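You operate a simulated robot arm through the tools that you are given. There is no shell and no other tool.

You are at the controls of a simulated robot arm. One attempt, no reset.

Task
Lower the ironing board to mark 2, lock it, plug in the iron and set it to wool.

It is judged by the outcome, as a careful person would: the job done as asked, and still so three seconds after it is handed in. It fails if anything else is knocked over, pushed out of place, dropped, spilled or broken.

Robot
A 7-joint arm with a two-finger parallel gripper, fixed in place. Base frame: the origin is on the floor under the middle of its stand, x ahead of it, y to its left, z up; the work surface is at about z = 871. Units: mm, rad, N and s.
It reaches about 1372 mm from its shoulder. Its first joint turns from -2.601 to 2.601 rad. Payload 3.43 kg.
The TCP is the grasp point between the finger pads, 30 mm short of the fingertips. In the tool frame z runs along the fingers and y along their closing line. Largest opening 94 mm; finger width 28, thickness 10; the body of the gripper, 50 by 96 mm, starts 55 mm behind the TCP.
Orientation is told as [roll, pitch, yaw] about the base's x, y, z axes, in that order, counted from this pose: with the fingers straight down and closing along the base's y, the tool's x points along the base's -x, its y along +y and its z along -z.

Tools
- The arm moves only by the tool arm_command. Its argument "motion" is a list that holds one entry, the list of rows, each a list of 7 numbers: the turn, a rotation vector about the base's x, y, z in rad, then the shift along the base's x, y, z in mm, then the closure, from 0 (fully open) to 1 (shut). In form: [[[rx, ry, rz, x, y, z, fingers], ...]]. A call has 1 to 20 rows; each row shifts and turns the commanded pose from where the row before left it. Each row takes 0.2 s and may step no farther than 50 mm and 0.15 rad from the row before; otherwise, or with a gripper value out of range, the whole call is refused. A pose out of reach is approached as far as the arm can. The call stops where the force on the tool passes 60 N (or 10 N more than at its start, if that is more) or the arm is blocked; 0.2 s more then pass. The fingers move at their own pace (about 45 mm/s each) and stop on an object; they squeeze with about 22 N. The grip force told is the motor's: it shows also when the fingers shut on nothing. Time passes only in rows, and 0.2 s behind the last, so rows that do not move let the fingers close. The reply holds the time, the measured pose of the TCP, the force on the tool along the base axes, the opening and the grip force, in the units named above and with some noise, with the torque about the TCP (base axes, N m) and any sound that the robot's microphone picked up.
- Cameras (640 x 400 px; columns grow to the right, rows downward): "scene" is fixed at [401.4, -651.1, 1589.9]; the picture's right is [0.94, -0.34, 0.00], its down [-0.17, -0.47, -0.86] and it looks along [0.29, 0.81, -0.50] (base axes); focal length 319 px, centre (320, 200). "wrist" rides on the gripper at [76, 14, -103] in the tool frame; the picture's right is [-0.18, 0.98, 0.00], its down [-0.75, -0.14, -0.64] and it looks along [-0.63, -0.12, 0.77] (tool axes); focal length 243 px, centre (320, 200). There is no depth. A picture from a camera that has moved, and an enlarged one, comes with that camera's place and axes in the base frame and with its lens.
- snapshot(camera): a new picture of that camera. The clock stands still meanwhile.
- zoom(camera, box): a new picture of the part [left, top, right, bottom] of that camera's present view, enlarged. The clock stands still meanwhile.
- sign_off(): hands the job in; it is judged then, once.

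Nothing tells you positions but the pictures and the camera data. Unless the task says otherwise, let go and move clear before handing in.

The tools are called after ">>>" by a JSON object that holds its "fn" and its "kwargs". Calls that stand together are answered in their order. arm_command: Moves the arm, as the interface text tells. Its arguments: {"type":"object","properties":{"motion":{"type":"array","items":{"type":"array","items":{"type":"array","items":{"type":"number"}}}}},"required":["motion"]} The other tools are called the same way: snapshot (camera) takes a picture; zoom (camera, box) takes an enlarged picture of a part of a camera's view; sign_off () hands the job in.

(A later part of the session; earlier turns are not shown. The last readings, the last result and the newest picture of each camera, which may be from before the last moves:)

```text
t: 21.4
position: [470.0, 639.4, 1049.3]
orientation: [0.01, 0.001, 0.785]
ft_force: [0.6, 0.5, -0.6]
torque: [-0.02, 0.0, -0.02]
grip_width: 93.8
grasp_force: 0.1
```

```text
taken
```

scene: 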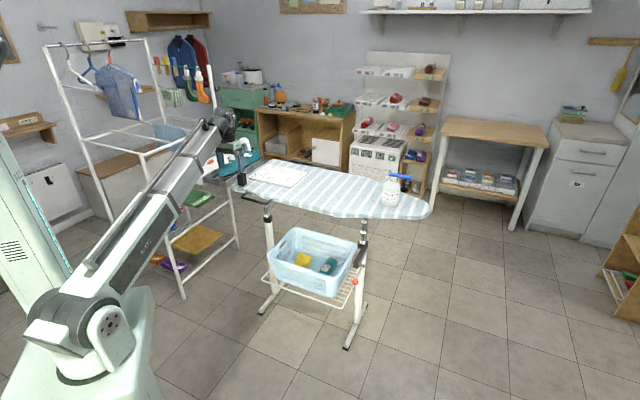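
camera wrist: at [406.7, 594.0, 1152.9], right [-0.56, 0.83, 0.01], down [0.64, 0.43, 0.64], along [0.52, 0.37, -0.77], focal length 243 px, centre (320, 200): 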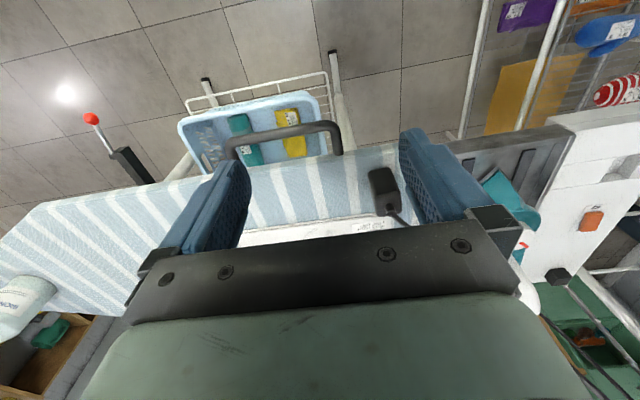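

>>> {"fn": "zoom", "kwargs": {"camera": "wrist", "box": [340, 140, 440, 240]}}

>>> {"fn": "zoom", "kwargs": {"camera": "scene", "box": [210, 130, 290, 215]}}

>>> {"fn": "zoom", "kwargs": {"camera": "wrist", "box": [460, 110, 640, 290]}}

```text
4.00 times, centred on (390, 190) of wrist
camera zoom: at [406.7, 594.0, 1152.9], right [-0.56, 0.83, 0.01], down [0.64, 0.43, 0.64], along [0.52, 0.37, -0.77], focal length 970 px, centre (40, 240)
```

zoom: 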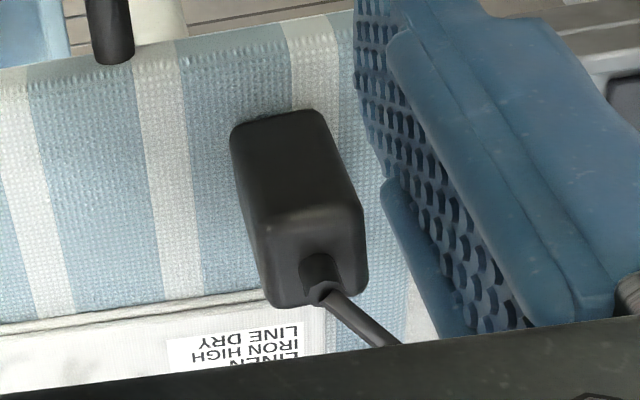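

```text
4.71 times, centred on (250, 172) of scene
camera zoom: at [401.4, -651.1, 1589.9], right [0.94, -0.34, 0.0], down [-0.17, -0.47, -0.86], along [0.29, 0.81, -0.5], focal length 1503 px, centre (649, 329)
```

zoom: 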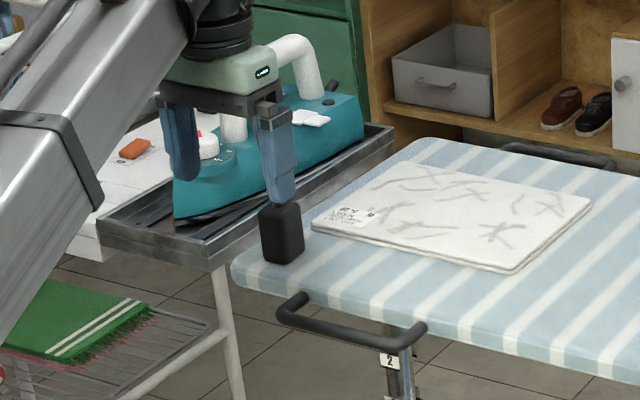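

```text
2.22 times, centred on (550, 200) of wrist
camera zoom: at [406.7, 594.0, 1152.9], right [-0.56, 0.83, 0.01], down [0.64, 0.43, 0.64], along [0.52, 0.37, -0.77], focal length 539 px, centre (-191, 200)
```

zoom: 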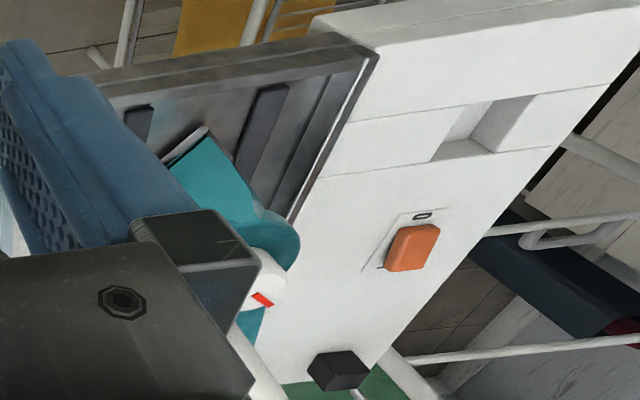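

The plug stands upright on the board at about (515, 777), roughly 30 × 37 mm and 50 mm tall, with its faces already parallel to the socket recess at about (321, 1028, 880). I'll go above it and look again.

>>> {"fn": "arm_command", "kwargs": {"motion": [[[0, 0, 0, 10.3, 33.4, -12, 0], [0, 0, 0, 10.3, 33.4, -12, 0], [0, 0, 0, 10.3, 33.4, -12, 0], [0, 0, 0, 10.3, 33.4, -12, 0], [0, 0, 0, 0, 0, 0, 0]]]}}

>>> {"fn": "snapshot", "kwargs": {"camera": "wrist"}}

>>> {"fn": "zoom", "kwargs": {"camera": "scene", "box": [200, 110, 300, 210]}}

```text
t: 22.6
position: [513.8, 772.9, 1002.4]
orientation: [0.008, 0.001, 0.785]
ft_force: [0.1, 0.1, 0.6]
torque: [0.04, 0.02, 0.0]
grip_width: 94.2
grasp_force: 0.1
```

```text
taken
camera wrist: at [449.6, 728.4, 1105.5], right [-0.56, 0.83, 0.01], down [0.64, 0.43, 0.64], along [0.53, 0.37, -0.77], focal length 243 px, centre (320, 200)
```

wrist: 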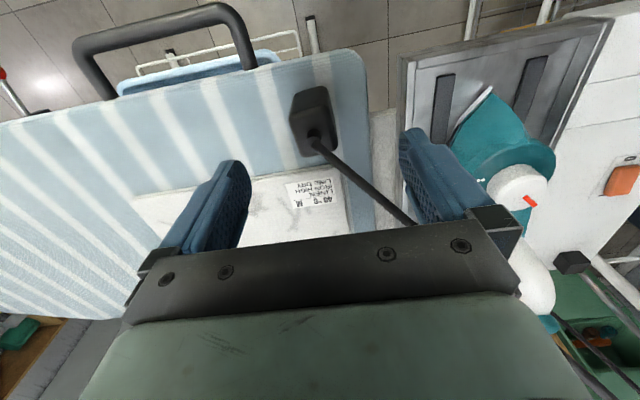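

```text
4.00 times, centred on (250, 160) of scene
camera zoom: at [401.4, -651.1, 1589.9], right [0.94, -0.34, 0.0], down [-0.17, -0.47, -0.86], along [0.29, 0.81, -0.5], focal length 1278 px, centre (600, 360)
```

zoom: 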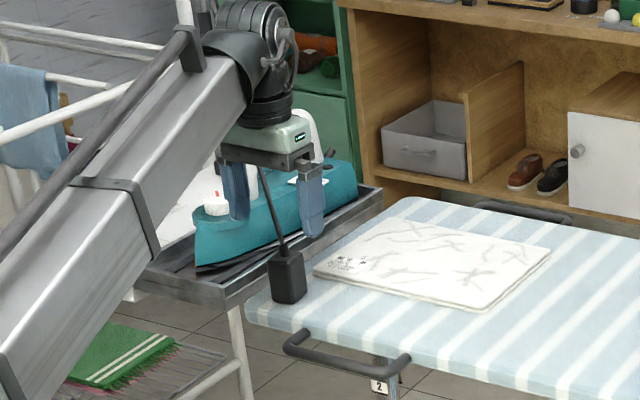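

>>> {"fn": "zoom", "kwargs": {"camera": "wrist", "box": [260, 60, 440, 240]}}

```text
2.22 times, centred on (350, 150) of wrist
camera zoom: at [449.6, 728.4, 1105.5], right [-0.56, 0.83, 0.01], down [0.64, 0.43, 0.64], along [0.53, 0.37, -0.77], focal length 539 px, centre (253, 311)
```

zoom: 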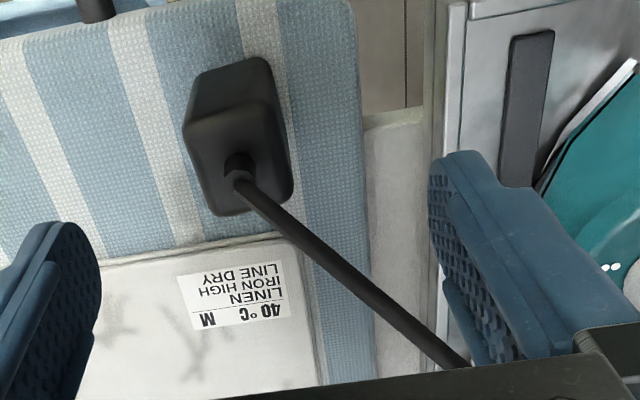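

The plug's top centre works out to about (519, 774, 923), and the cord runs straight to the pole top, clear of the fingers. I'll descend around the plug's upper part and close.

>>> {"fn": "arm_command", "kwargs": {"motion": [[[0, 0, 0, 2, -2, -30, 0], [0, 0, 0, 0, 0, -25, 0], [0, 0, 0, 0, 0, -20, 0], [0, 0, 0, 0, 0, 0, 0]]]}}

>>> {"fn": "snapshot", "kwargs": {"camera": "wrist"}}

>>> {"fn": "zoom", "kwargs": {"camera": "scene", "box": [210, 130, 290, 210]}}

```text
t: 23.6
position: [512.5, 771.4, 926.4]
orientation: [0.01, 0.001, 0.787]
ft_force: [0.0, -0.2, 0.0]
torque: [-0.01, 0.02, 0.05]
grip_width: 94.3
grasp_force: 0.0
```

```text
taken
camera wrist: at [450.1, 726.4, 1028.8], right [-0.56, 0.83, 0.01], down [0.64, 0.43, 0.64], along [0.52, 0.37, -0.77], focal length 243 px, centre (320, 200)
```

wrist: 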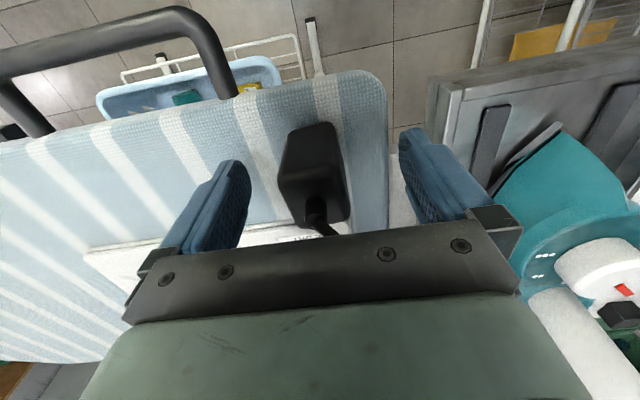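

```text
5.00 times, centred on (250, 170) of scene
camera zoom: at [401.4, -651.1, 1589.9], right [0.94, -0.34, 0.0], down [-0.17, -0.47, -0.86], along [0.29, 0.81, -0.5], focal length 1597 px, centre (670, 350)
```

zoom: 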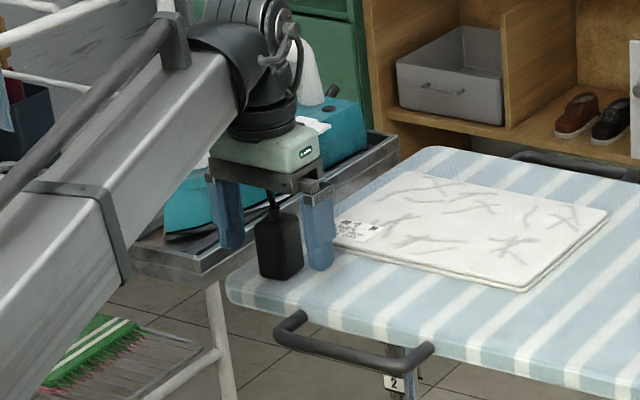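

The plug sits between the fingers. Closing now.

>>> {"fn": "arm_command", "kwargs": {"motion": [[[0, 0, 0, 0, 0, 0, 1], [0, 0, 0, 0, 0, 0, 1], [0, 0, 0, 0, 0, 0, 1], [0, 0, 0, 0, 0, 0, 1], [0, 0, 0, 0, 0, 0, 1], [0, 0, 0, 0, 0, 0, 1]]]}}

>>> {"fn": "snapshot", "kwargs": {"camera": "wrist"}}

```text
t: 25.0
position: [513.2, 771.7, 926.3]
orientation: [0.009, 0.003, 0.785]
ft_force: [-0.7, 0.2, 0.4]
torque: [0.0, -0.05, 0.01]
grip_width: 35.7
grasp_force: 21.8
```

```text
taken
camera wrist: at [450.1, 726.4, 1029.1], right [-0.56, 0.83, 0.01], down [0.64, 0.43, 0.64], along [0.52, 0.37, -0.77], focal length 243 px, centre (320, 200)
```

wrist: 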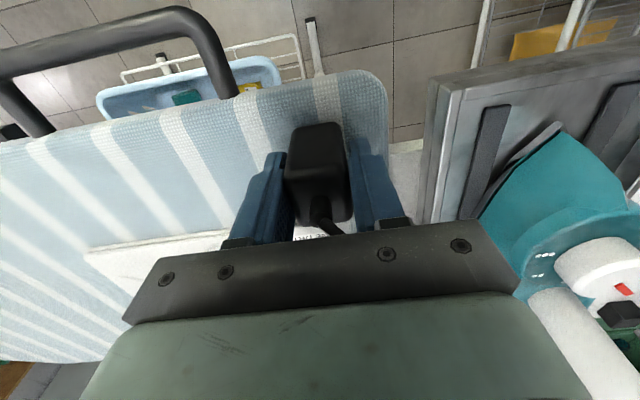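

Gripped at about 36 mm. I'll lift it straight up and check for pins and cord pull.

>>> {"fn": "arm_command", "kwargs": {"motion": [[[0, 0, 0, 0, 0, 20, 1], [0, 0, 0, 0, 0, 40, 1], [0, 0, 0, 0, 0, 50, 1], [0, 0, 0, 0, 0, 50, 1], [0, 0, 0, 0, 0, 30, 1]]]}}

>>> {"fn": "snapshot", "kwargs": {"camera": "wrist"}}

>>> {"fn": "zoom", "kwargs": {"camera": "scene", "box": [200, 90, 300, 190]}}

```text
t: 26.2
position: [515.1, 769.5, 1117.8]
orientation: [0.007, 0.002, 0.785]
ft_force: [0.2, 0.2, 0.3]
torque: [0.0, 0.06, 0.05]
grip_width: 0.1
grasp_force: 22.4
```

```text
taken
camera wrist: at [451.4, 725.0, 1220.8], right [-0.56, 0.83, 0.01], down [0.64, 0.43, 0.64], along [0.52, 0.37, -0.77], focal length 243 px, centre (320, 200)
```

wrist: 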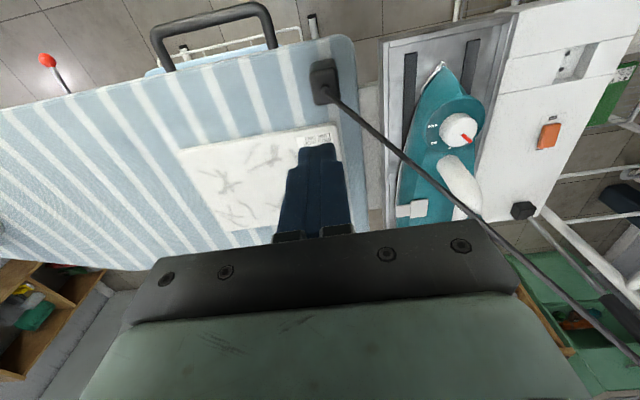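

```text
4.00 times, centred on (250, 140) of scene
camera zoom: at [401.4, -651.1, 1589.9], right [0.94, -0.34, 0.0], down [-0.17, -0.47, -0.86], along [0.29, 0.81, -0.5], focal length 1278 px, centre (600, 440)
```

zoom: 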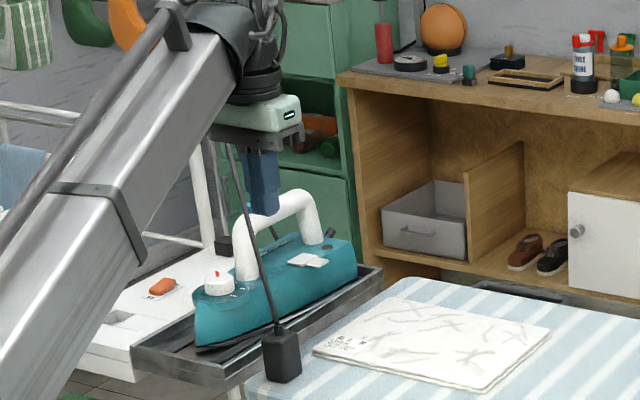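

The fingers slipped off and the plug stayed on the board. I'll look closely at how it stands before trying again.

>>> {"fn": "zoom", "kwargs": {"camera": "wrist", "box": [290, 40, 390, 140]}}

>>> {"fn": "zoom", "kwargs": {"camera": "scene", "box": [220, 155, 260, 195]}}

```text
4.00 times, centred on (340, 90) of wrist
camera zoom: at [451.4, 725.0, 1220.8], right [-0.56, 0.83, 0.01], down [0.64, 0.43, 0.64], along [0.52, 0.37, -0.77], focal length 970 px, centre (240, 640)
```

zoom: 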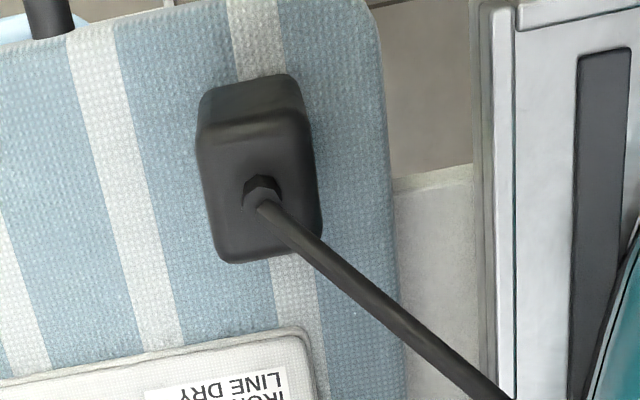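

```text
10.00 times, centred on (240, 175) of scene
camera zoom: at [401.4, -651.1, 1589.9], right [0.94, -0.34, 0.0], down [-0.17, -0.47, -0.86], along [0.29, 0.81, -0.5], focal length 3194 px, centre (1120, 450)
```

zoom: 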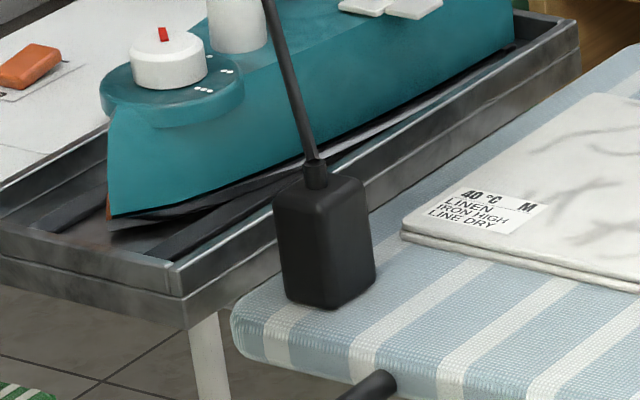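

The plug still stands upright, shifted about 9 mm; a finger probably pinched the cord as well as the plug. I'll reopen, line up with the fingers farther from the cord's side, and look before closing.

>>> {"fn": "arm_command", "kwargs": {"motion": [[[0, 0, 0, -6, 0.6, 0, 0], [0, 0, 0, -5.9, 0.7, 0, 0], [0, 0, 0, 0, 0, -40, 0], [0, 0, 0, 0, 0, -40, 0], [0, 0, 0, 0, 0, -35, 0], [0, 0, 0, 0, 0, 0, 0]]]}}

>>> {"fn": "zoom", "kwargs": {"camera": "wrist", "box": [240, 60, 440, 240]}}

```text
t: 27.6
position: [500.9, 774.4, 1000.9]
orientation: [0.009, 0.001, 0.786]
ft_force: [-0.2, 0.0, -0.3]
torque: [-0.01, -0.02, -0.01]
grip_width: 94.0
grasp_force: 0.0
```

```text
2.22 times, centred on (340, 150) of wrist
camera zoom: at [437.2, 729.8, 1104.0], right [-0.56, 0.83, 0.01], down [0.64, 0.43, 0.64], along [0.53, 0.37, -0.77], focal length 539 px, centre (276, 311)
```

zoom: 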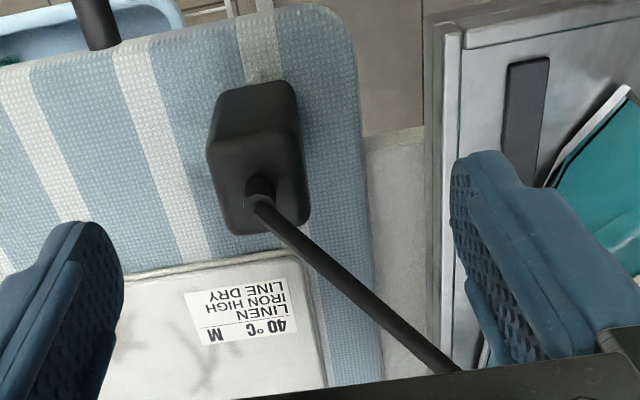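

By the finger midline in this view the plug is about 8 mm off to one side. I'll correct that, descend part-way and look again.

>>> {"fn": "arm_command", "kwargs": {"motion": [[[0, 0, 0, 8.1, -3.9, 0, 0], [0, 0, 0, 0, 0, -30, 0], [0, 0, 0, 0, 0, -20, 0], [0, 0, 0, 0, 0, 0, 0]]]}}

>>> {"fn": "zoom", "kwargs": {"camera": "wrist", "box": [240, 80, 420, 240]}}

```text
t: 28.6
position: [510.7, 771.4, 951.2]
orientation: [0.009, 0.001, 0.785]
ft_force: [-0.2, -0.6, -0.4]
torque: [0.02, -0.02, -0.02]
grip_width: 94.0
grasp_force: 0.0
```

```text
2.50 times, centred on (330, 160) of wrist
camera zoom: at [446.2, 725.4, 1054.2], right [-0.56, 0.83, 0.01], down [0.64, 0.43, 0.64], along [0.52, 0.37, -0.77], focal length 606 px, centre (295, 300)
```

zoom: 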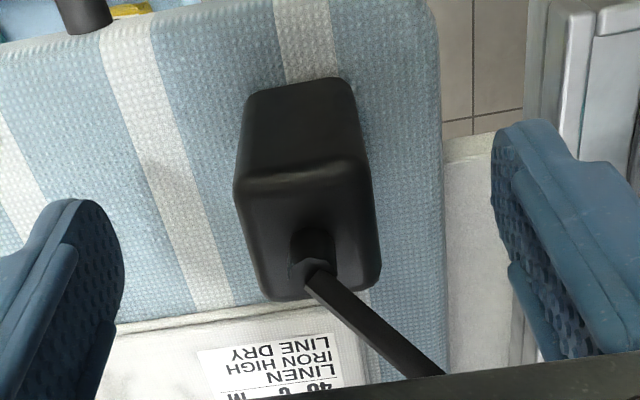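

The plug is now centred between the fingers with the cord clear of them. Descending the rest and closing.

>>> {"fn": "arm_command", "kwargs": {"motion": [[[0, 0, 0, -1.4, -1.4, -15, 0], [0, 0, 0, 0, 0, -14, 0], [0, 0, 0, 0, 0, 0, 0.5], [0, 0, 0, 0, 0, 0, 1], [0, 0, 0, 0, 0, 0, 1], [0, 0, 0, 0, 0, 0, 1], [0, 0, 0, 0, 0, 0, 1], [0, 0, 0, 0, 0, 0, 1], [0, 0, 0, 0, 0, 0, 1]]]}}

>>> {"fn": "zoom", "kwargs": {"camera": "wrist", "box": [230, 80, 430, 250]}}

>>> {"fn": "zoom", "kwargs": {"camera": "scene", "box": [220, 145, 270, 195]}}

```text
t: 30.6
position: [509.2, 768.0, 923.0]
orientation: [0.009, 0.002, 0.785]
ft_force: [0.5, -0.4, -0.5]
torque: [0.02, 0.0, 0.01]
grip_width: 35.8
grasp_force: 21.5
```

```text
2.35 times, centred on (330, 165) of wrist
camera zoom: at [445.3, 723.5, 1025.4], right [-0.56, 0.83, 0.01], down [0.64, 0.43, 0.64], along [0.52, 0.37, -0.77], focal length 571 px, centre (296, 282)
```

zoom: 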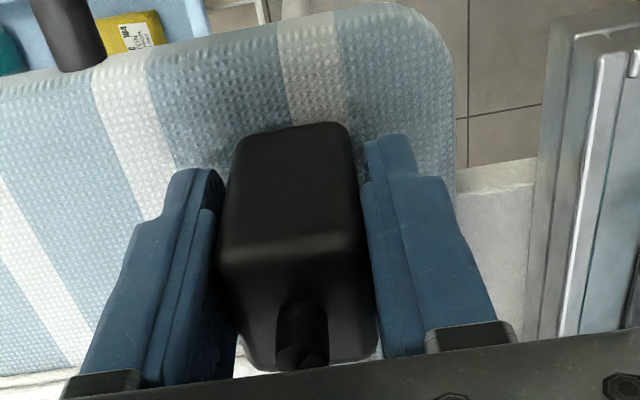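

```text
8.00 times, centred on (245, 170) of scene
camera zoom: at [401.4, -651.1, 1589.9], right [0.94, -0.34, 0.0], down [-0.17, -0.47, -0.86], along [0.29, 0.81, -0.5], focal length 2555 px, centre (920, 440)
```

zoom: 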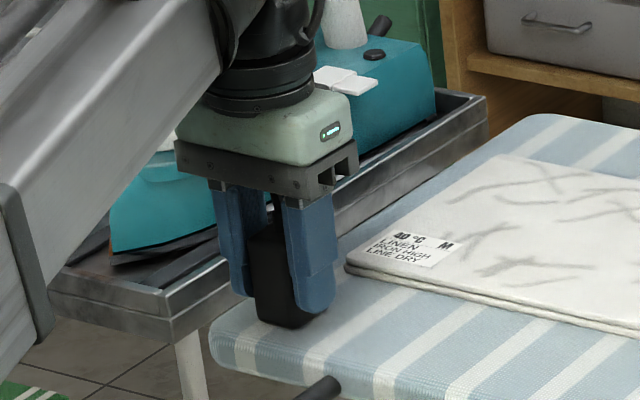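

Both pads now press the plug evenly (35.8 mm, ~22 N). I'll lift very gently and check whether it follows.

>>> {"fn": "arm_command", "kwargs": {"motion": [[[0, 0, 0, 0, 0, 3, 1], [0, 0, 0, 0, 0, 3, 1], [0, 0, 0, 0, 0, 4, 1]]]}}

>>> {"fn": "zoom", "kwargs": {"camera": "scene", "box": [220, 145, 270, 195]}}

>>> {"fn": "zoom", "kwargs": {"camera": "wrist", "box": [230, 80, 430, 250]}}

```text
t: 31.4
position: [509.6, 767.8, 932.7]
orientation: [0.008, 0.0, 0.787]
ft_force: [-0.4, -0.8, 0.6]
torque: [0.02, 0.0, 0.04]
grip_width: 36.0
grasp_force: 22.0
```

```text
8.00 times, centred on (245, 170) of scene
camera zoom: at [401.4, -651.1, 1589.9], right [0.94, -0.34, 0.0], down [-0.17, -0.47, -0.86], along [0.29, 0.81, -0.5], focal length 2555 px, centre (920, 440)
```

zoom: 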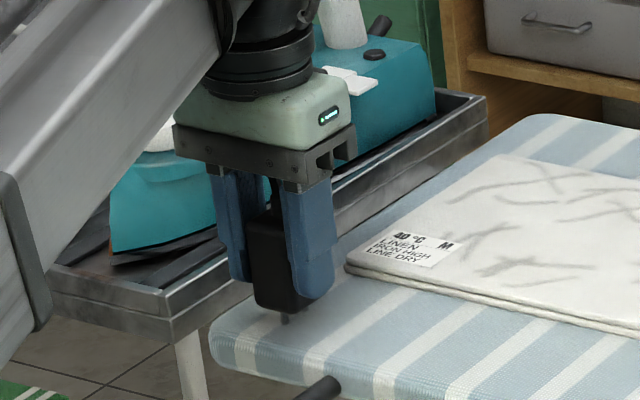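

```text
2.35 times, centred on (330, 165) of wrist
camera zoom: at [445.6, 722.9, 1035.4], right [-0.56, 0.83, 0.01], down [0.64, 0.43, 0.64], along [0.52, 0.37, -0.77], focal length 571 px, centre (296, 282)
```

zoom: 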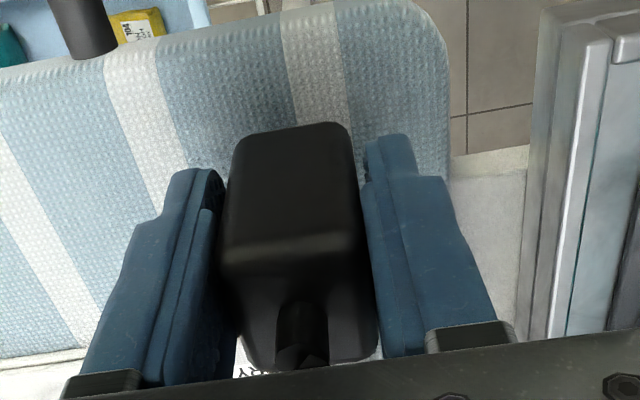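

It follows, and pins are now visible under the plug. I'll keep lifting slowly.

>>> {"fn": "arm_command", "kwargs": {"motion": [[[0, 0, 0, 0, 0, 5, 1], [0, 0, 0, 0, 0, 6, 1], [0, 0, 0, 0, 0, 7, 1], [0, 0, 0, 0, 0, 8, 1], [0, 0, 0, 0, 0, 9, 1], [0, 0, 0, 0, 0, 9, 1], [0, 0, 0, 0, 0, 8, 1], [0, 0, 0, 0, 0, 5, 1]]]}}

>>> {"fn": "zoom", "kwargs": {"camera": "scene", "box": [220, 125, 270, 195]}}

>>> {"fn": "zoom", "kwargs": {"camera": "wrist", "box": [230, 80, 430, 250]}}

```text
t: 33.2
position: [508.6, 768.7, 989.7]
orientation: [0.007, 0.004, 0.785]
ft_force: [-0.4, 0.6, -0.1]
torque: [-0.03, 0.01, -0.01]
grip_width: 35.7
grasp_force: 21.7
```

```text
5.71 times, centred on (245, 160) of scene
camera zoom: at [401.4, -651.1, 1589.9], right [0.94, -0.34, 0.0], down [-0.17, -0.47, -0.86], along [0.29, 0.81, -0.5], focal length 1825 px, centre (749, 429)
```

zoom: 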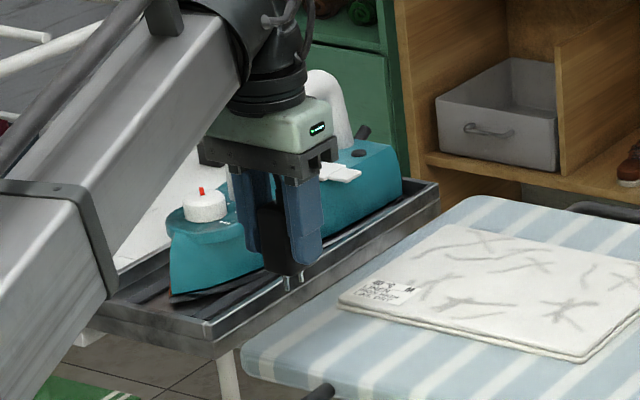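

```text
2.35 times, centred on (330, 165) of wrist
camera zoom: at [445.3, 723.5, 1092.6], right [-0.56, 0.83, 0.01], down [0.64, 0.43, 0.64], along [0.52, 0.37, -0.77], focal length 571 px, centre (296, 282)
```

zoom: 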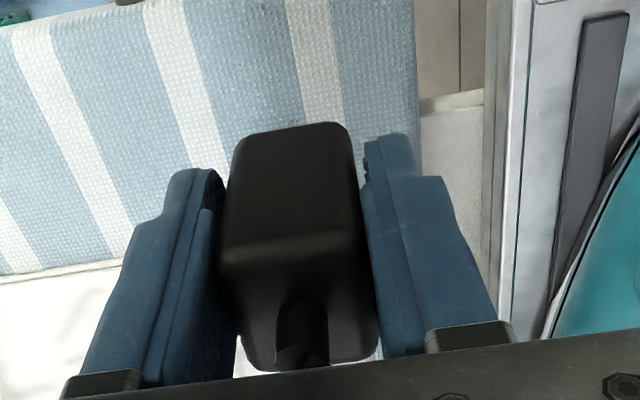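

The plug is firmly held with its two pins visible. I'll raise it further and carry it slowly past the iron's nose toward the socket panel.

>>> {"fn": "arm_command", "kwargs": {"motion": [[[0, 0, 0, 0, 0, 6, 1], [0, 0, 0, 0, 0, 10, 1], [0, 0, 0, 0, 0, 12, 1], [0, 0, 0, -2, 1, 12, 1], [0, 0, 0, -5, 4, 12, 1], [0, 0, 0, -8, 7, 8, 1], [0, 0, 0, -10, 8, 4, 1], [0, 0, 0, -11, 9, 2, 1], [0, 0, 0, -11, 9, 0, 1], [0, 0, 0, -11, 9, 0, 1], [0, 0, 0, -11, 9, 0, 1], [0, 0, 0, -11, 9, 0, 1], [0, 0, 0, -11, 9, 0, 1], [0, 0, 0, -11, 9, 0, 1], [0, 0, 0, -10, 9, 0, 1], [0, 0, 0, -8, 8, 0, 1], [0, 0, 0, -4, 5, 0, 1], [0, 0, 0, -1, 2, 0, 1]]]}}

>>> {"fn": "snapshot", "kwargs": {"camera": "wrist"}}

>>> {"fn": "snapshot", "kwargs": {"camera": "scene"}}

```text
t: 37.0
position: [383.3, 875.5, 1054.5]
orientation: [0.008, 0.002, 0.785]
ft_force: [0.9, 0.2, -0.3]
torque: [-0.01, 0.02, -0.01]
grip_width: 35.9
grasp_force: 22.3
```

```text
taken
camera wrist: at [320.8, 830.2, 1158.3], right [-0.56, 0.83, 0.01], down [0.64, 0.43, 0.64], along [0.52, 0.37, -0.77], focal length 243 px, centre (320, 200)
```

wrist: 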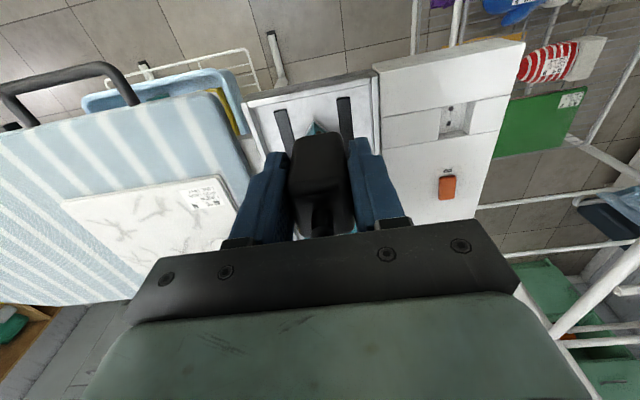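

```text
taken
```

scene: 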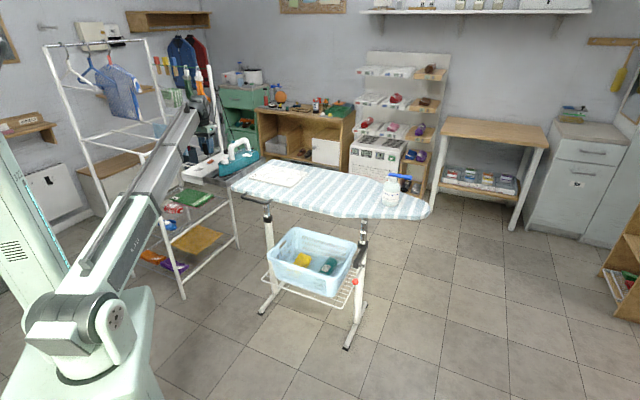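

The plug is carried over to the tray side and the socket recess is in view. I'll zoom to measure it from here.

>>> {"fn": "zoom", "kwargs": {"camera": "wrist", "box": [400, 70, 520, 150]}}

>>> {"fn": "zoom", "kwargs": {"camera": "wrist", "box": [230, 80, 430, 250]}}

>>> {"fn": "zoom", "kwargs": {"camera": "scene", "box": [160, 110, 260, 190]}}

```text
5.00 times, centred on (460, 110) of wrist
camera zoom: at [320.8, 830.2, 1158.3], right [-0.56, 0.83, 0.01], down [0.64, 0.43, 0.64], along [0.52, 0.37, -0.77], focal length 1213 px, centre (-380, 650)
```

zoom: 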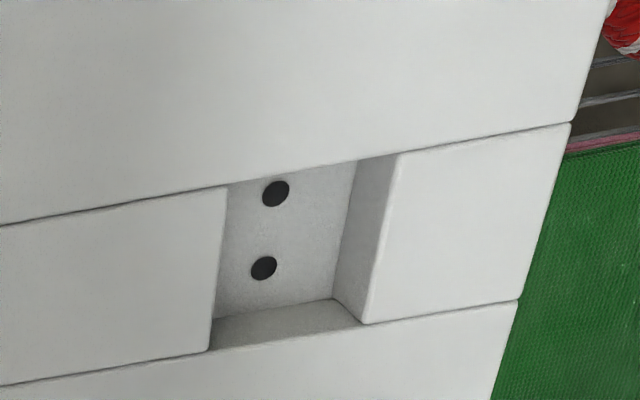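

```text
2.35 times, centred on (330, 165) of wrist
camera zoom: at [320.8, 830.2, 1158.3], right [-0.56, 0.83, 0.01], down [0.64, 0.43, 0.64], along [0.52, 0.37, -0.77], focal length 571 px, centre (296, 282)
```

zoom: 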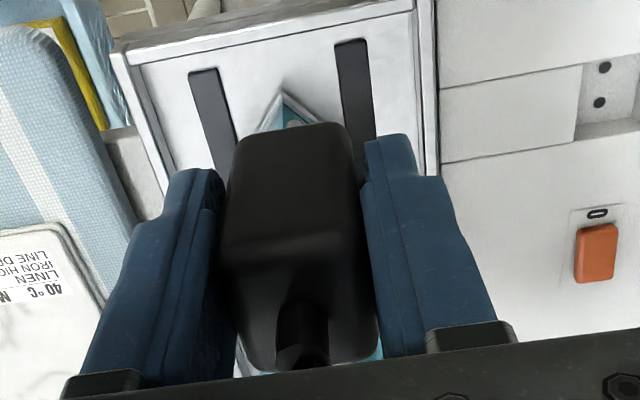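

```text
5.00 times, centred on (210, 150) of scene
camera zoom: at [401.4, -651.1, 1589.9], right [0.94, -0.34, 0.0], down [-0.17, -0.47, -0.86], along [0.29, 0.81, -0.5], focal length 1597 px, centre (870, 450)
```

zoom: 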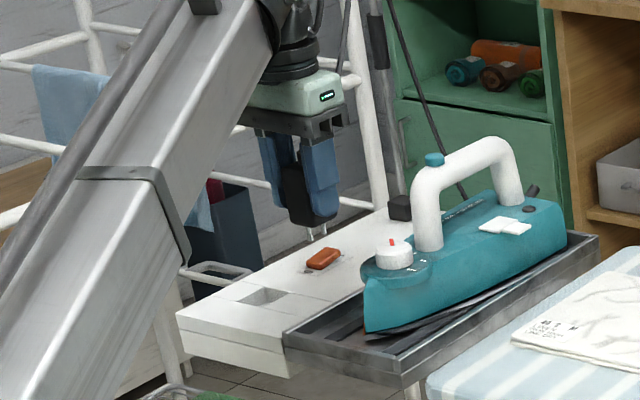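

I need to check which way the plug's pins line up compared with the socket's holes, so I'll zoom on the pins.

>>> {"fn": "zoom", "kwargs": {"camera": "scene", "box": [195, 140, 225, 170]}}

>>> {"fn": "zoom", "kwargs": {"camera": "scene", "box": [180, 150, 220, 180]}}

```text
13.33 times, centred on (210, 155) of scene
camera zoom: at [401.4, -651.1, 1589.9], right [0.94, -0.34, 0.0], down [-0.17, -0.47, -0.86], along [0.29, 0.81, -0.5], focal length 4258 px, centre (1787, 800)
```

zoom: 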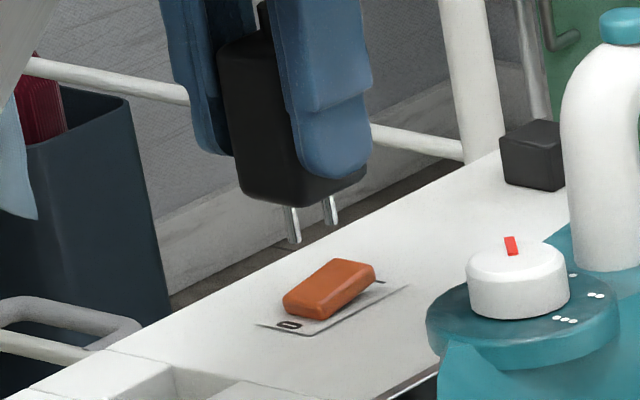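

```text
13.33 times, centred on (200, 165) of scene
camera zoom: at [401.4, -651.1, 1589.9], right [0.94, -0.34, 0.0], down [-0.17, -0.47, -0.86], along [0.29, 0.81, -0.5], focal length 4258 px, centre (1920, 667)
```

zoom: 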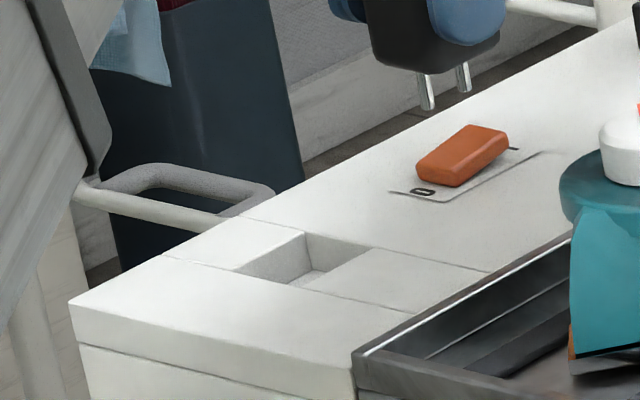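

The pins line up with the holes along the same direction, so only a shift is needed. In the tool frame the recess centre is about 50 mm ahead and 150 mm to the left of the plug; I'll carry it there at height and look again.

>>> {"fn": "arm_command", "kwargs": {"motion": [[[0, 0, 0, -2, 4, 0, 1], [0, 0, 0, -4, 8, 0, 1], [0, 0, 0, -6, 12, 0, 1], [0, 0, 0, -7, 14, 0, 1], [0, 0, 0, -7, 14, 0, 1], [0, 0, 0, -7, 14, 0, 1], [0, 0, 0, -7, 14, 0, 1], [0, 0, 0, -7, 14, 0, 1], [0, 0, 0, -7, 14, 0, 1], [0, 0, 0, -7, 14, 0, 1], [0, 0, 0, -5, 10, 0, 1], [0, 0, 0, -3, 6, 0, 1], [0, 0, 0, -1.4, 3.4, 0, 1], [0, 0, 0, 0, 0, 0, 1]]]}}

>>> {"fn": "snapshot", "kwargs": {"camera": "wrist"}}

>>> {"fn": "zoom", "kwargs": {"camera": "scene", "box": [170, 130, 230, 180]}}

```text
t: 40.0
position: [313.8, 1014.5, 1056.2]
orientation: [0.008, 0.004, 0.786]
ft_force: [0.1, -0.3, -1.1]
torque: [0.0, -0.02, 0.03]
grip_width: 35.9
grasp_force: 22.4
```

```text
taken
camera wrist: at [250.7, 970.5, 1158.1], right [-0.56, 0.83, 0.01], down [0.64, 0.43, 0.64], along [0.52, 0.37, -0.77], focal length 243 px, centre (320, 200)
```

wrist: 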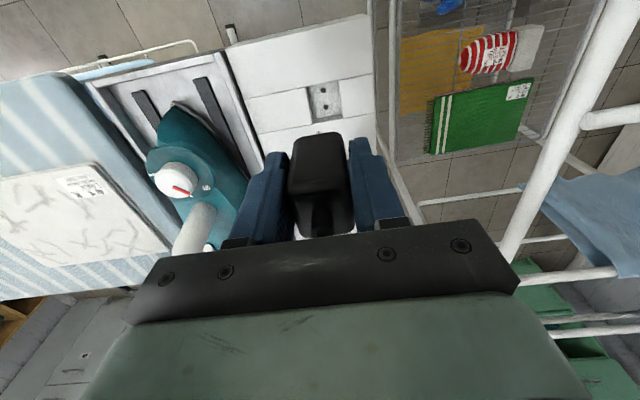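

```text
8.00 times, centred on (200, 155) of scene
camera zoom: at [401.4, -651.1, 1589.9], right [0.94, -0.34, 0.0], down [-0.17, -0.47, -0.86], along [0.29, 0.81, -0.5], focal length 2555 px, centre (1280, 560)
```

zoom: 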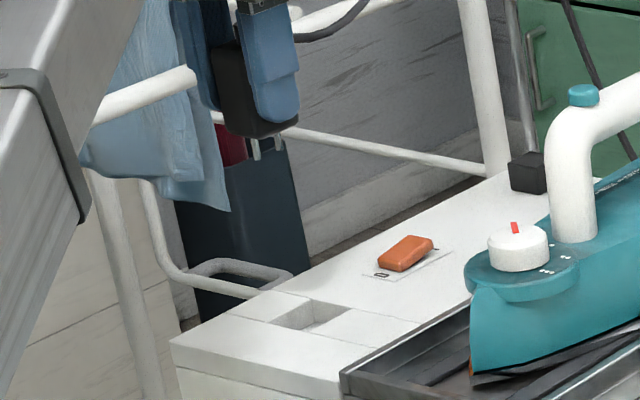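

>>> {"fn": "zoom", "kwargs": {"camera": "wrist", "box": [270, 60, 390, 140]}}

>>> {"fn": "zoom", "kwargs": {"camera": "wrist", "box": [260, 120, 380, 250]}}

```text
5.00 times, centred on (330, 100) of wrist
camera zoom: at [250.7, 970.5, 1158.1], right [-0.56, 0.83, 0.01], down [0.64, 0.43, 0.64], along [0.52, 0.37, -0.77], focal length 1213 px, centre (270, 700)
```

zoom: 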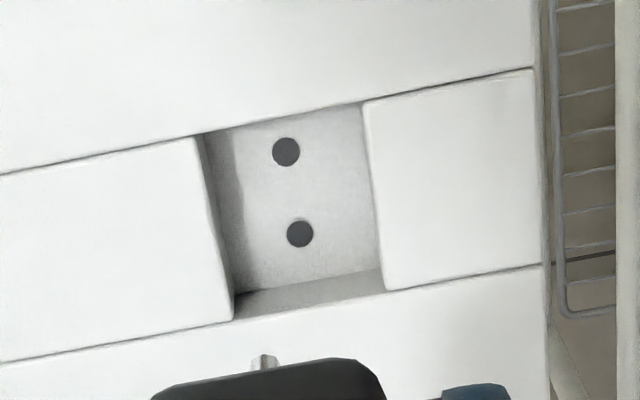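

```text
3.08 times, centred on (320, 185) of wrist
camera zoom: at [250.7, 970.5, 1158.1], right [-0.56, 0.83, 0.01], down [0.64, 0.43, 0.64], along [0.52, 0.37, -0.77], focal length 746 px, centre (320, 246)
```

zoom: 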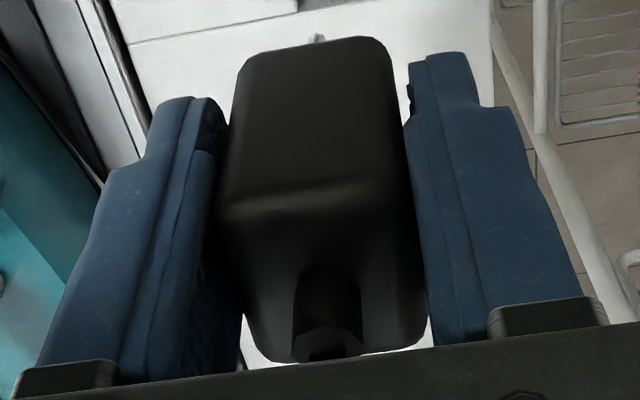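

The recess and its holes are just in front of the held plug; the pins need to shift about 3 mm forward and 4 mm to the left. I'll make that correction while descending to just above the panel, then check again.

>>> {"fn": "arm_command", "kwargs": {"motion": [[[0, 0, 0, -0.3, 2.5, -6, 1], [0, 0, 0, -0.4, 2.5, -10, 1], [0, 0, 0, 0, 0, -14, 1], [0, 0, 0, 0, 0, -14, 1], [0, 0, 0, 0, 0, -14, 1], [0, 0, 0, 0, 0, -14, 1], [0, 0, 0, 0, 0, -10, 1], [0, 0, 0, 0, 0, -8, 1], [0, 0, 0, 0, 0, -4, 1], [0, 0, 0, 0, 0, 0, 1]]]}}

>>> {"fn": "zoom", "kwargs": {"camera": "wrist", "box": [260, 60, 380, 140]}}

>>> {"fn": "zoom", "kwargs": {"camera": "scene", "box": [180, 140, 220, 180]}}

```text
t: 42.2
position: [312.7, 1020.1, 960.8]
orientation: [0.008, 0.002, 0.786]
ft_force: [0.2, 0.1, -0.1]
torque: [0.0, -0.03, -0.01]
grip_width: 35.8
grasp_force: 22.1
```

```text
5.00 times, centred on (320, 100) of wrist
camera zoom: at [249.5, 975.6, 1064.0], right [-0.56, 0.83, 0.01], down [0.64, 0.43, 0.64], along [0.52, 0.37, -0.77], focal length 1213 px, centre (320, 700)
```

zoom: 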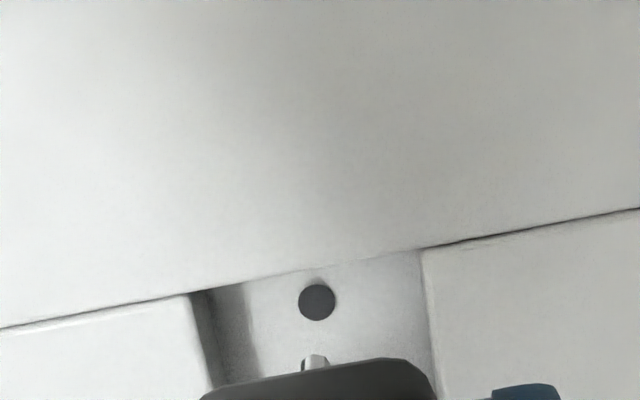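

```text
10.00 times, centred on (200, 160) of scene
camera zoom: at [401.4, -651.1, 1589.9], right [0.94, -0.34, 0.0], down [-0.17, -0.47, -0.86], along [0.29, 0.81, -0.5], focal length 3194 px, centre (1520, 600)
```

zoom: 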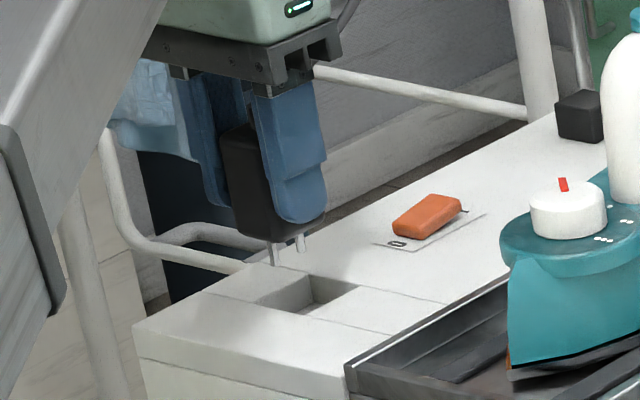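

The near pin and near hole line up within about a millimetre. I'll descend slowly so the pins go into the recess, and check the force before seating them.

>>> {"fn": "arm_command", "kwargs": {"motion": [[[0, 0, 0, 0.3, 0.3, -4, 1], [0, 0, 0, 0, 0, -5, 1], [0, 0, 0, 0, 0, -5, 1], [0, 0, 0, 0, 0, -4, 1], [0, 0, 0, 0, 0, -3, 1]]]}}

>>> {"fn": "zoom", "kwargs": {"camera": "wrist", "box": [260, 80, 380, 160]}}

>>> {"fn": "zoom", "kwargs": {"camera": "scene", "box": [180, 145, 220, 185]}}

```text
t: 43.4
position: [312.7, 1022.4, 939.9]
orientation: [0.01, 0.002, 0.786]
ft_force: [0.5, 0.2, -0.9]
torque: [0.0, 0.01, 0.0]
grip_width: 35.9
grasp_force: 22.4
```

```text
5.00 times, centred on (320, 120) of wrist
camera zoom: at [249.9, 976.6, 1042.7], right [-0.56, 0.83, 0.01], down [0.64, 0.43, 0.64], along [0.52, 0.37, -0.77], focal length 1213 px, centre (320, 600)
```

zoom: 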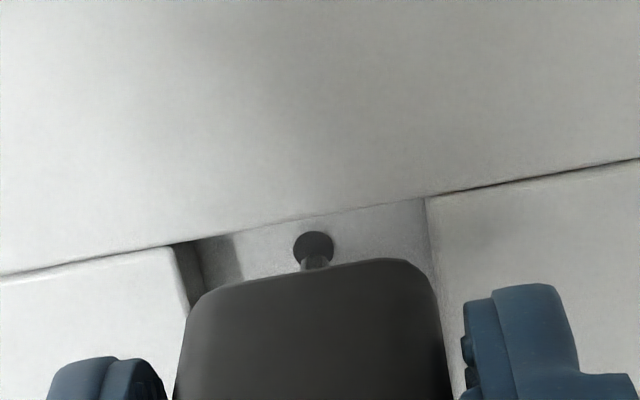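

```text
10.00 times, centred on (200, 165) of scene
camera zoom: at [401.4, -651.1, 1589.9], right [0.94, -0.34, 0.0], down [-0.17, -0.47, -0.86], along [0.29, 0.81, -0.5], focal length 3194 px, centre (1520, 550)
```

zoom: 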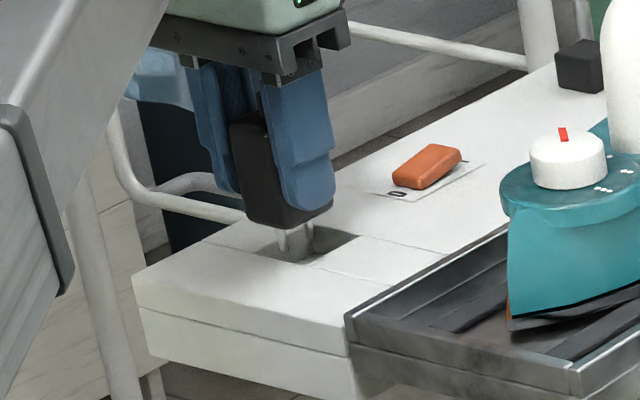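

The near pin is heading straight into its hole. I'll lower a few millimetres at a time.

>>> {"fn": "arm_command", "kwargs": {"motion": [[[0, 0, 0, 0, 0, -3, 1], [0, 0, 0, 0, 0, -3, 1], [0, 0, 0, 0, 0, -3, 1]]]}}

>>> {"fn": "zoom", "kwargs": {"camera": "wrist", "box": [260, 80, 380, 160]}}

```text
t: 44.2
position: [313.5, 1021.9, 931.5]
orientation: [0.009, 0.001, 0.786]
ft_force: [0.3, 1.0, -0.4]
torque: [-0.01, -0.03, 0.05]
grip_width: 35.6
grasp_force: 22.2
```

```text
5.00 times, centred on (320, 120) of wrist
camera zoom: at [249.4, 977.1, 1034.0], right [-0.56, 0.83, 0.01], down [0.64, 0.43, 0.64], along [0.52, 0.37, -0.77], focal length 1213 px, centre (320, 600)
```

zoom: 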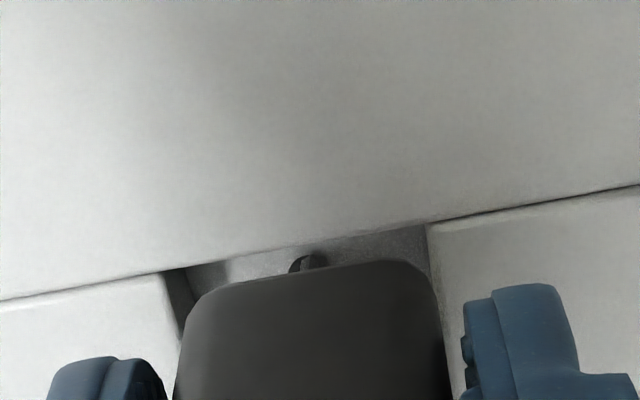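

The near pin is at the mouth of the hole, slightly to one side (under 1 mm). I'll nudge and keep lowering gently.

>>> {"fn": "arm_command", "kwargs": {"motion": [[[0, 0, 0, 0.4, -0.4, -2, 1], [0, 0, 0, 0, 0, -2, 1], [0, 0, 0, 0, 0, -2, 1]]]}}

>>> {"fn": "zoom", "kwargs": {"camera": "wrist", "box": [260, 80, 380, 160]}}

>>> {"fn": "zoom", "kwargs": {"camera": "scene", "box": [180, 145, 220, 185]}}

```text
t: 45.0
position: [315.0, 1020.5, 924.3]
orientation: [0.008, 0.004, 0.786]
ft_force: [0.4, 0.3, -0.1]
torque: [-0.01, 0.0, -0.02]
grip_width: 35.9
grasp_force: 22.5
```

```text
5.00 times, centred on (320, 120) of wrist
camera zoom: at [249.9, 976.8, 1028.4], right [-0.56, 0.83, 0.01], down [0.64, 0.43, 0.64], along [0.52, 0.37, -0.77], focal length 1213 px, centre (320, 600)
```

zoom: 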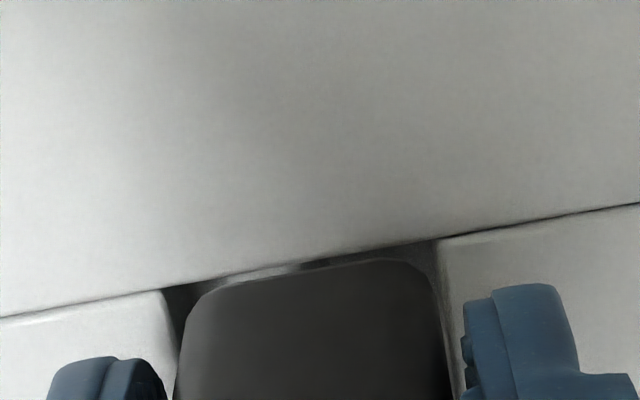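

```text
10.00 times, centred on (200, 165) of scene
camera zoom: at [401.4, -651.1, 1589.9], right [0.94, -0.34, 0.0], down [-0.17, -0.47, -0.86], along [0.29, 0.81, -0.5], focal length 3194 px, centre (1520, 550)
```

zoom: 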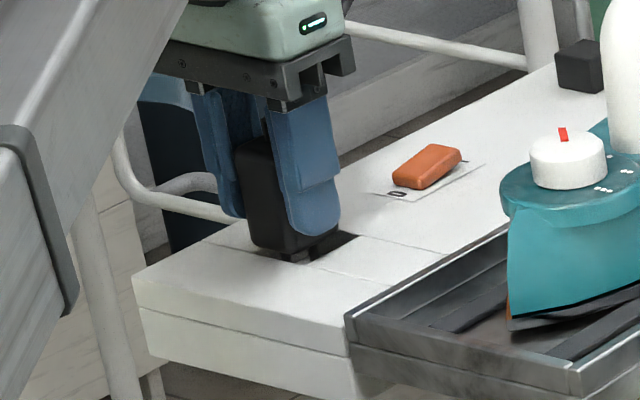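

No contact force, so the pins appear to be entering the holes. I'll continue to seat it, watching for the force to rise.

>>> {"fn": "arm_command", "kwargs": {"motion": [[[0, 0, 0, 0, 0, -2, 1], [0, 0, 0, 0, 0, -2, 1], [0, 0, 0, 0, 0, -2, 1], [0, 0, 0, 0, 0, -1.5, 1]]]}}

>>> {"fn": "zoom", "kwargs": {"camera": "scene", "box": [180, 145, 220, 185]}}

>>> {"fn": "zoom", "kwargs": {"camera": "wrist", "box": [240, 100, 400, 200]}}

```text
t: 46.0
position: [313.5, 1020.2, 917.6]
orientation: [0.007, 0.0, 0.784]
ft_force: [1.5, 2.1, 4.4]
torque: [-0.06, -0.06, 0.06]
grip_width: 35.6
grasp_force: 22.3
```

```text
10.00 times, centred on (200, 165) of scene
camera zoom: at [401.4, -651.1, 1589.9], right [0.94, -0.34, 0.0], down [-0.17, -0.47, -0.86], along [0.29, 0.81, -0.5], focal length 3194 px, centre (1520, 550)
```

zoom: 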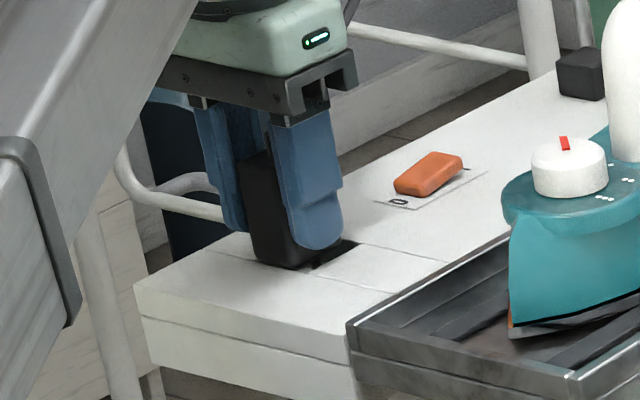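

```text
4.00 times, centred on (320, 150) of wrist
camera zoom: at [249.8, 976.4, 1020.6], right [-0.56, 0.83, 0.01], down [0.64, 0.43, 0.64], along [0.53, 0.37, -0.77], focal length 970 px, centre (320, 400)
```

zoom: 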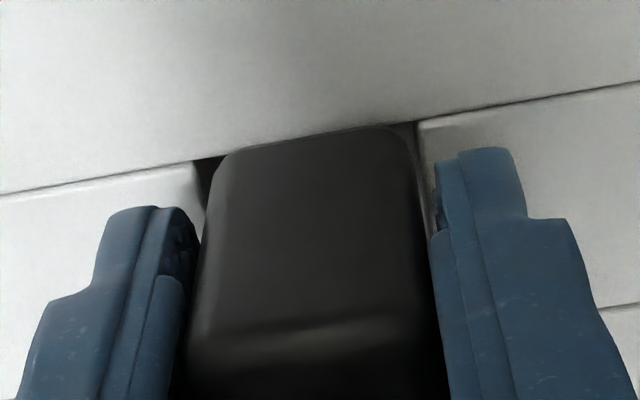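

The panel seems to have sunk a few millimetres with my push, so the rest is attached to the unlocked board. I'll check the scale marks before going on.

>>> {"fn": "zoom", "kwargs": {"camera": "scene", "box": [320, 190, 400, 290]}}

>>> {"fn": "zoom", "kwargs": {"camera": "scene", "box": [240, 185, 300, 225]}}

>>> {"fn": "snapshot", "kwargs": {"camera": "scene"}}

```text
4.00 times, centred on (360, 240) of scene
camera zoom: at [401.4, -651.1, 1589.9], right [0.94, -0.34, 0.0], down [-0.17, -0.47, -0.86], along [0.29, 0.81, -0.5], focal length 1278 px, centre (160, 40)
```

zoom: 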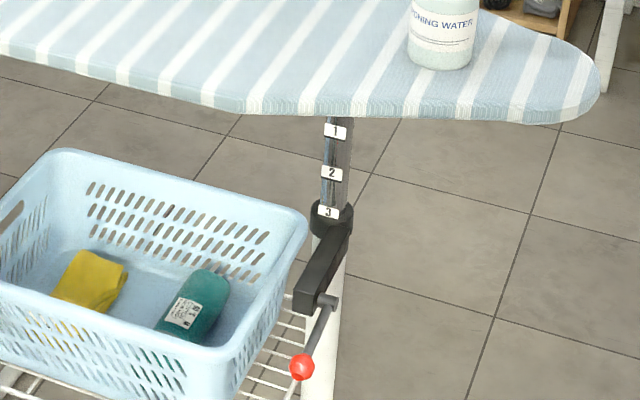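

```text
10.00 times, centred on (270, 205) of scene
camera zoom: at [401.4, -651.1, 1589.9], right [0.94, -0.34, 0.0], down [-0.17, -0.47, -0.86], along [0.29, 0.81, -0.5], focal length 3194 px, centre (820, 150)
```

zoom: 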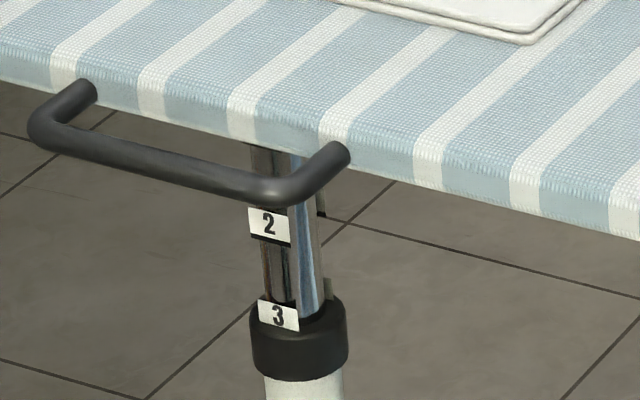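

```text
taken
```

scene: 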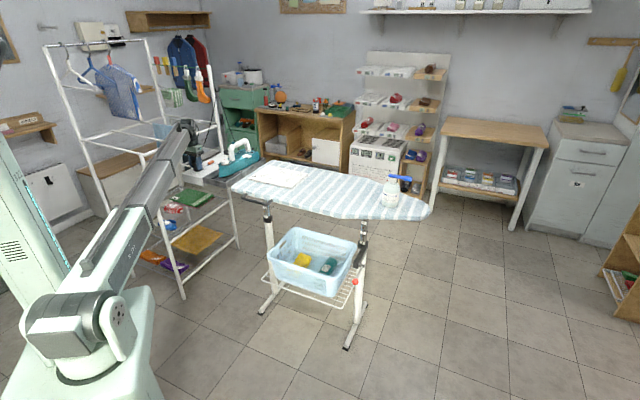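

The board has sunk about 5 mm under my light push, so it's free to slide and carries the rest, iron and socket with it. I'll ease the plug 0.7 mm forward, where the side force points, and test a little more.

>>> {"fn": "arm_command", "kwargs": {"motion": [[[0, 0, 0, 0.5, 0.5, 0, 1], [0, 0, 0, 0, 0, -1.5, 1], [0, 0, 0, 0, 0, -1.5, 1]]]}}

>>> {"fn": "zoom", "kwargs": {"camera": "scene", "box": [240, 185, 300, 225]}}

>>> {"fn": "zoom", "kwargs": {"camera": "scene", "box": [180, 145, 220, 185]}}

```text
t: 46.8
position: [315.0, 1021.5, 914.7]
orientation: [0.008, 0.002, 0.786]
ft_force: [-2.6, -0.3, 4.2]
torque: [-0.14, 0.07, 0.02]
grip_width: 35.8
grasp_force: 21.8
```

```text
10.00 times, centred on (270, 205) of scene
camera zoom: at [401.4, -651.1, 1589.9], right [0.94, -0.34, 0.0], down [-0.17, -0.47, -0.86], along [0.29, 0.81, -0.5], focal length 3194 px, centre (820, 150)
```

zoom: 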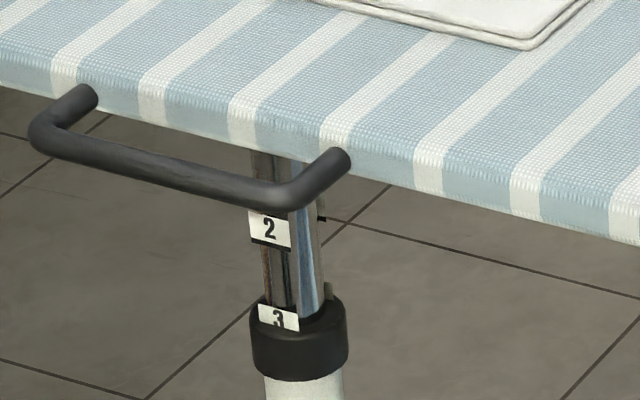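

```text
10.00 times, centred on (200, 165) of scene
camera zoom: at [401.4, -651.1, 1589.9], right [0.94, -0.34, 0.0], down [-0.17, -0.47, -0.86], along [0.29, 0.81, -0.5], focal length 3194 px, centre (1520, 550)
```

zoom: 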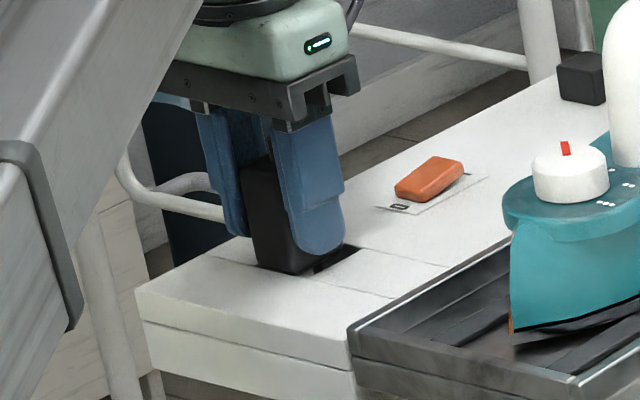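

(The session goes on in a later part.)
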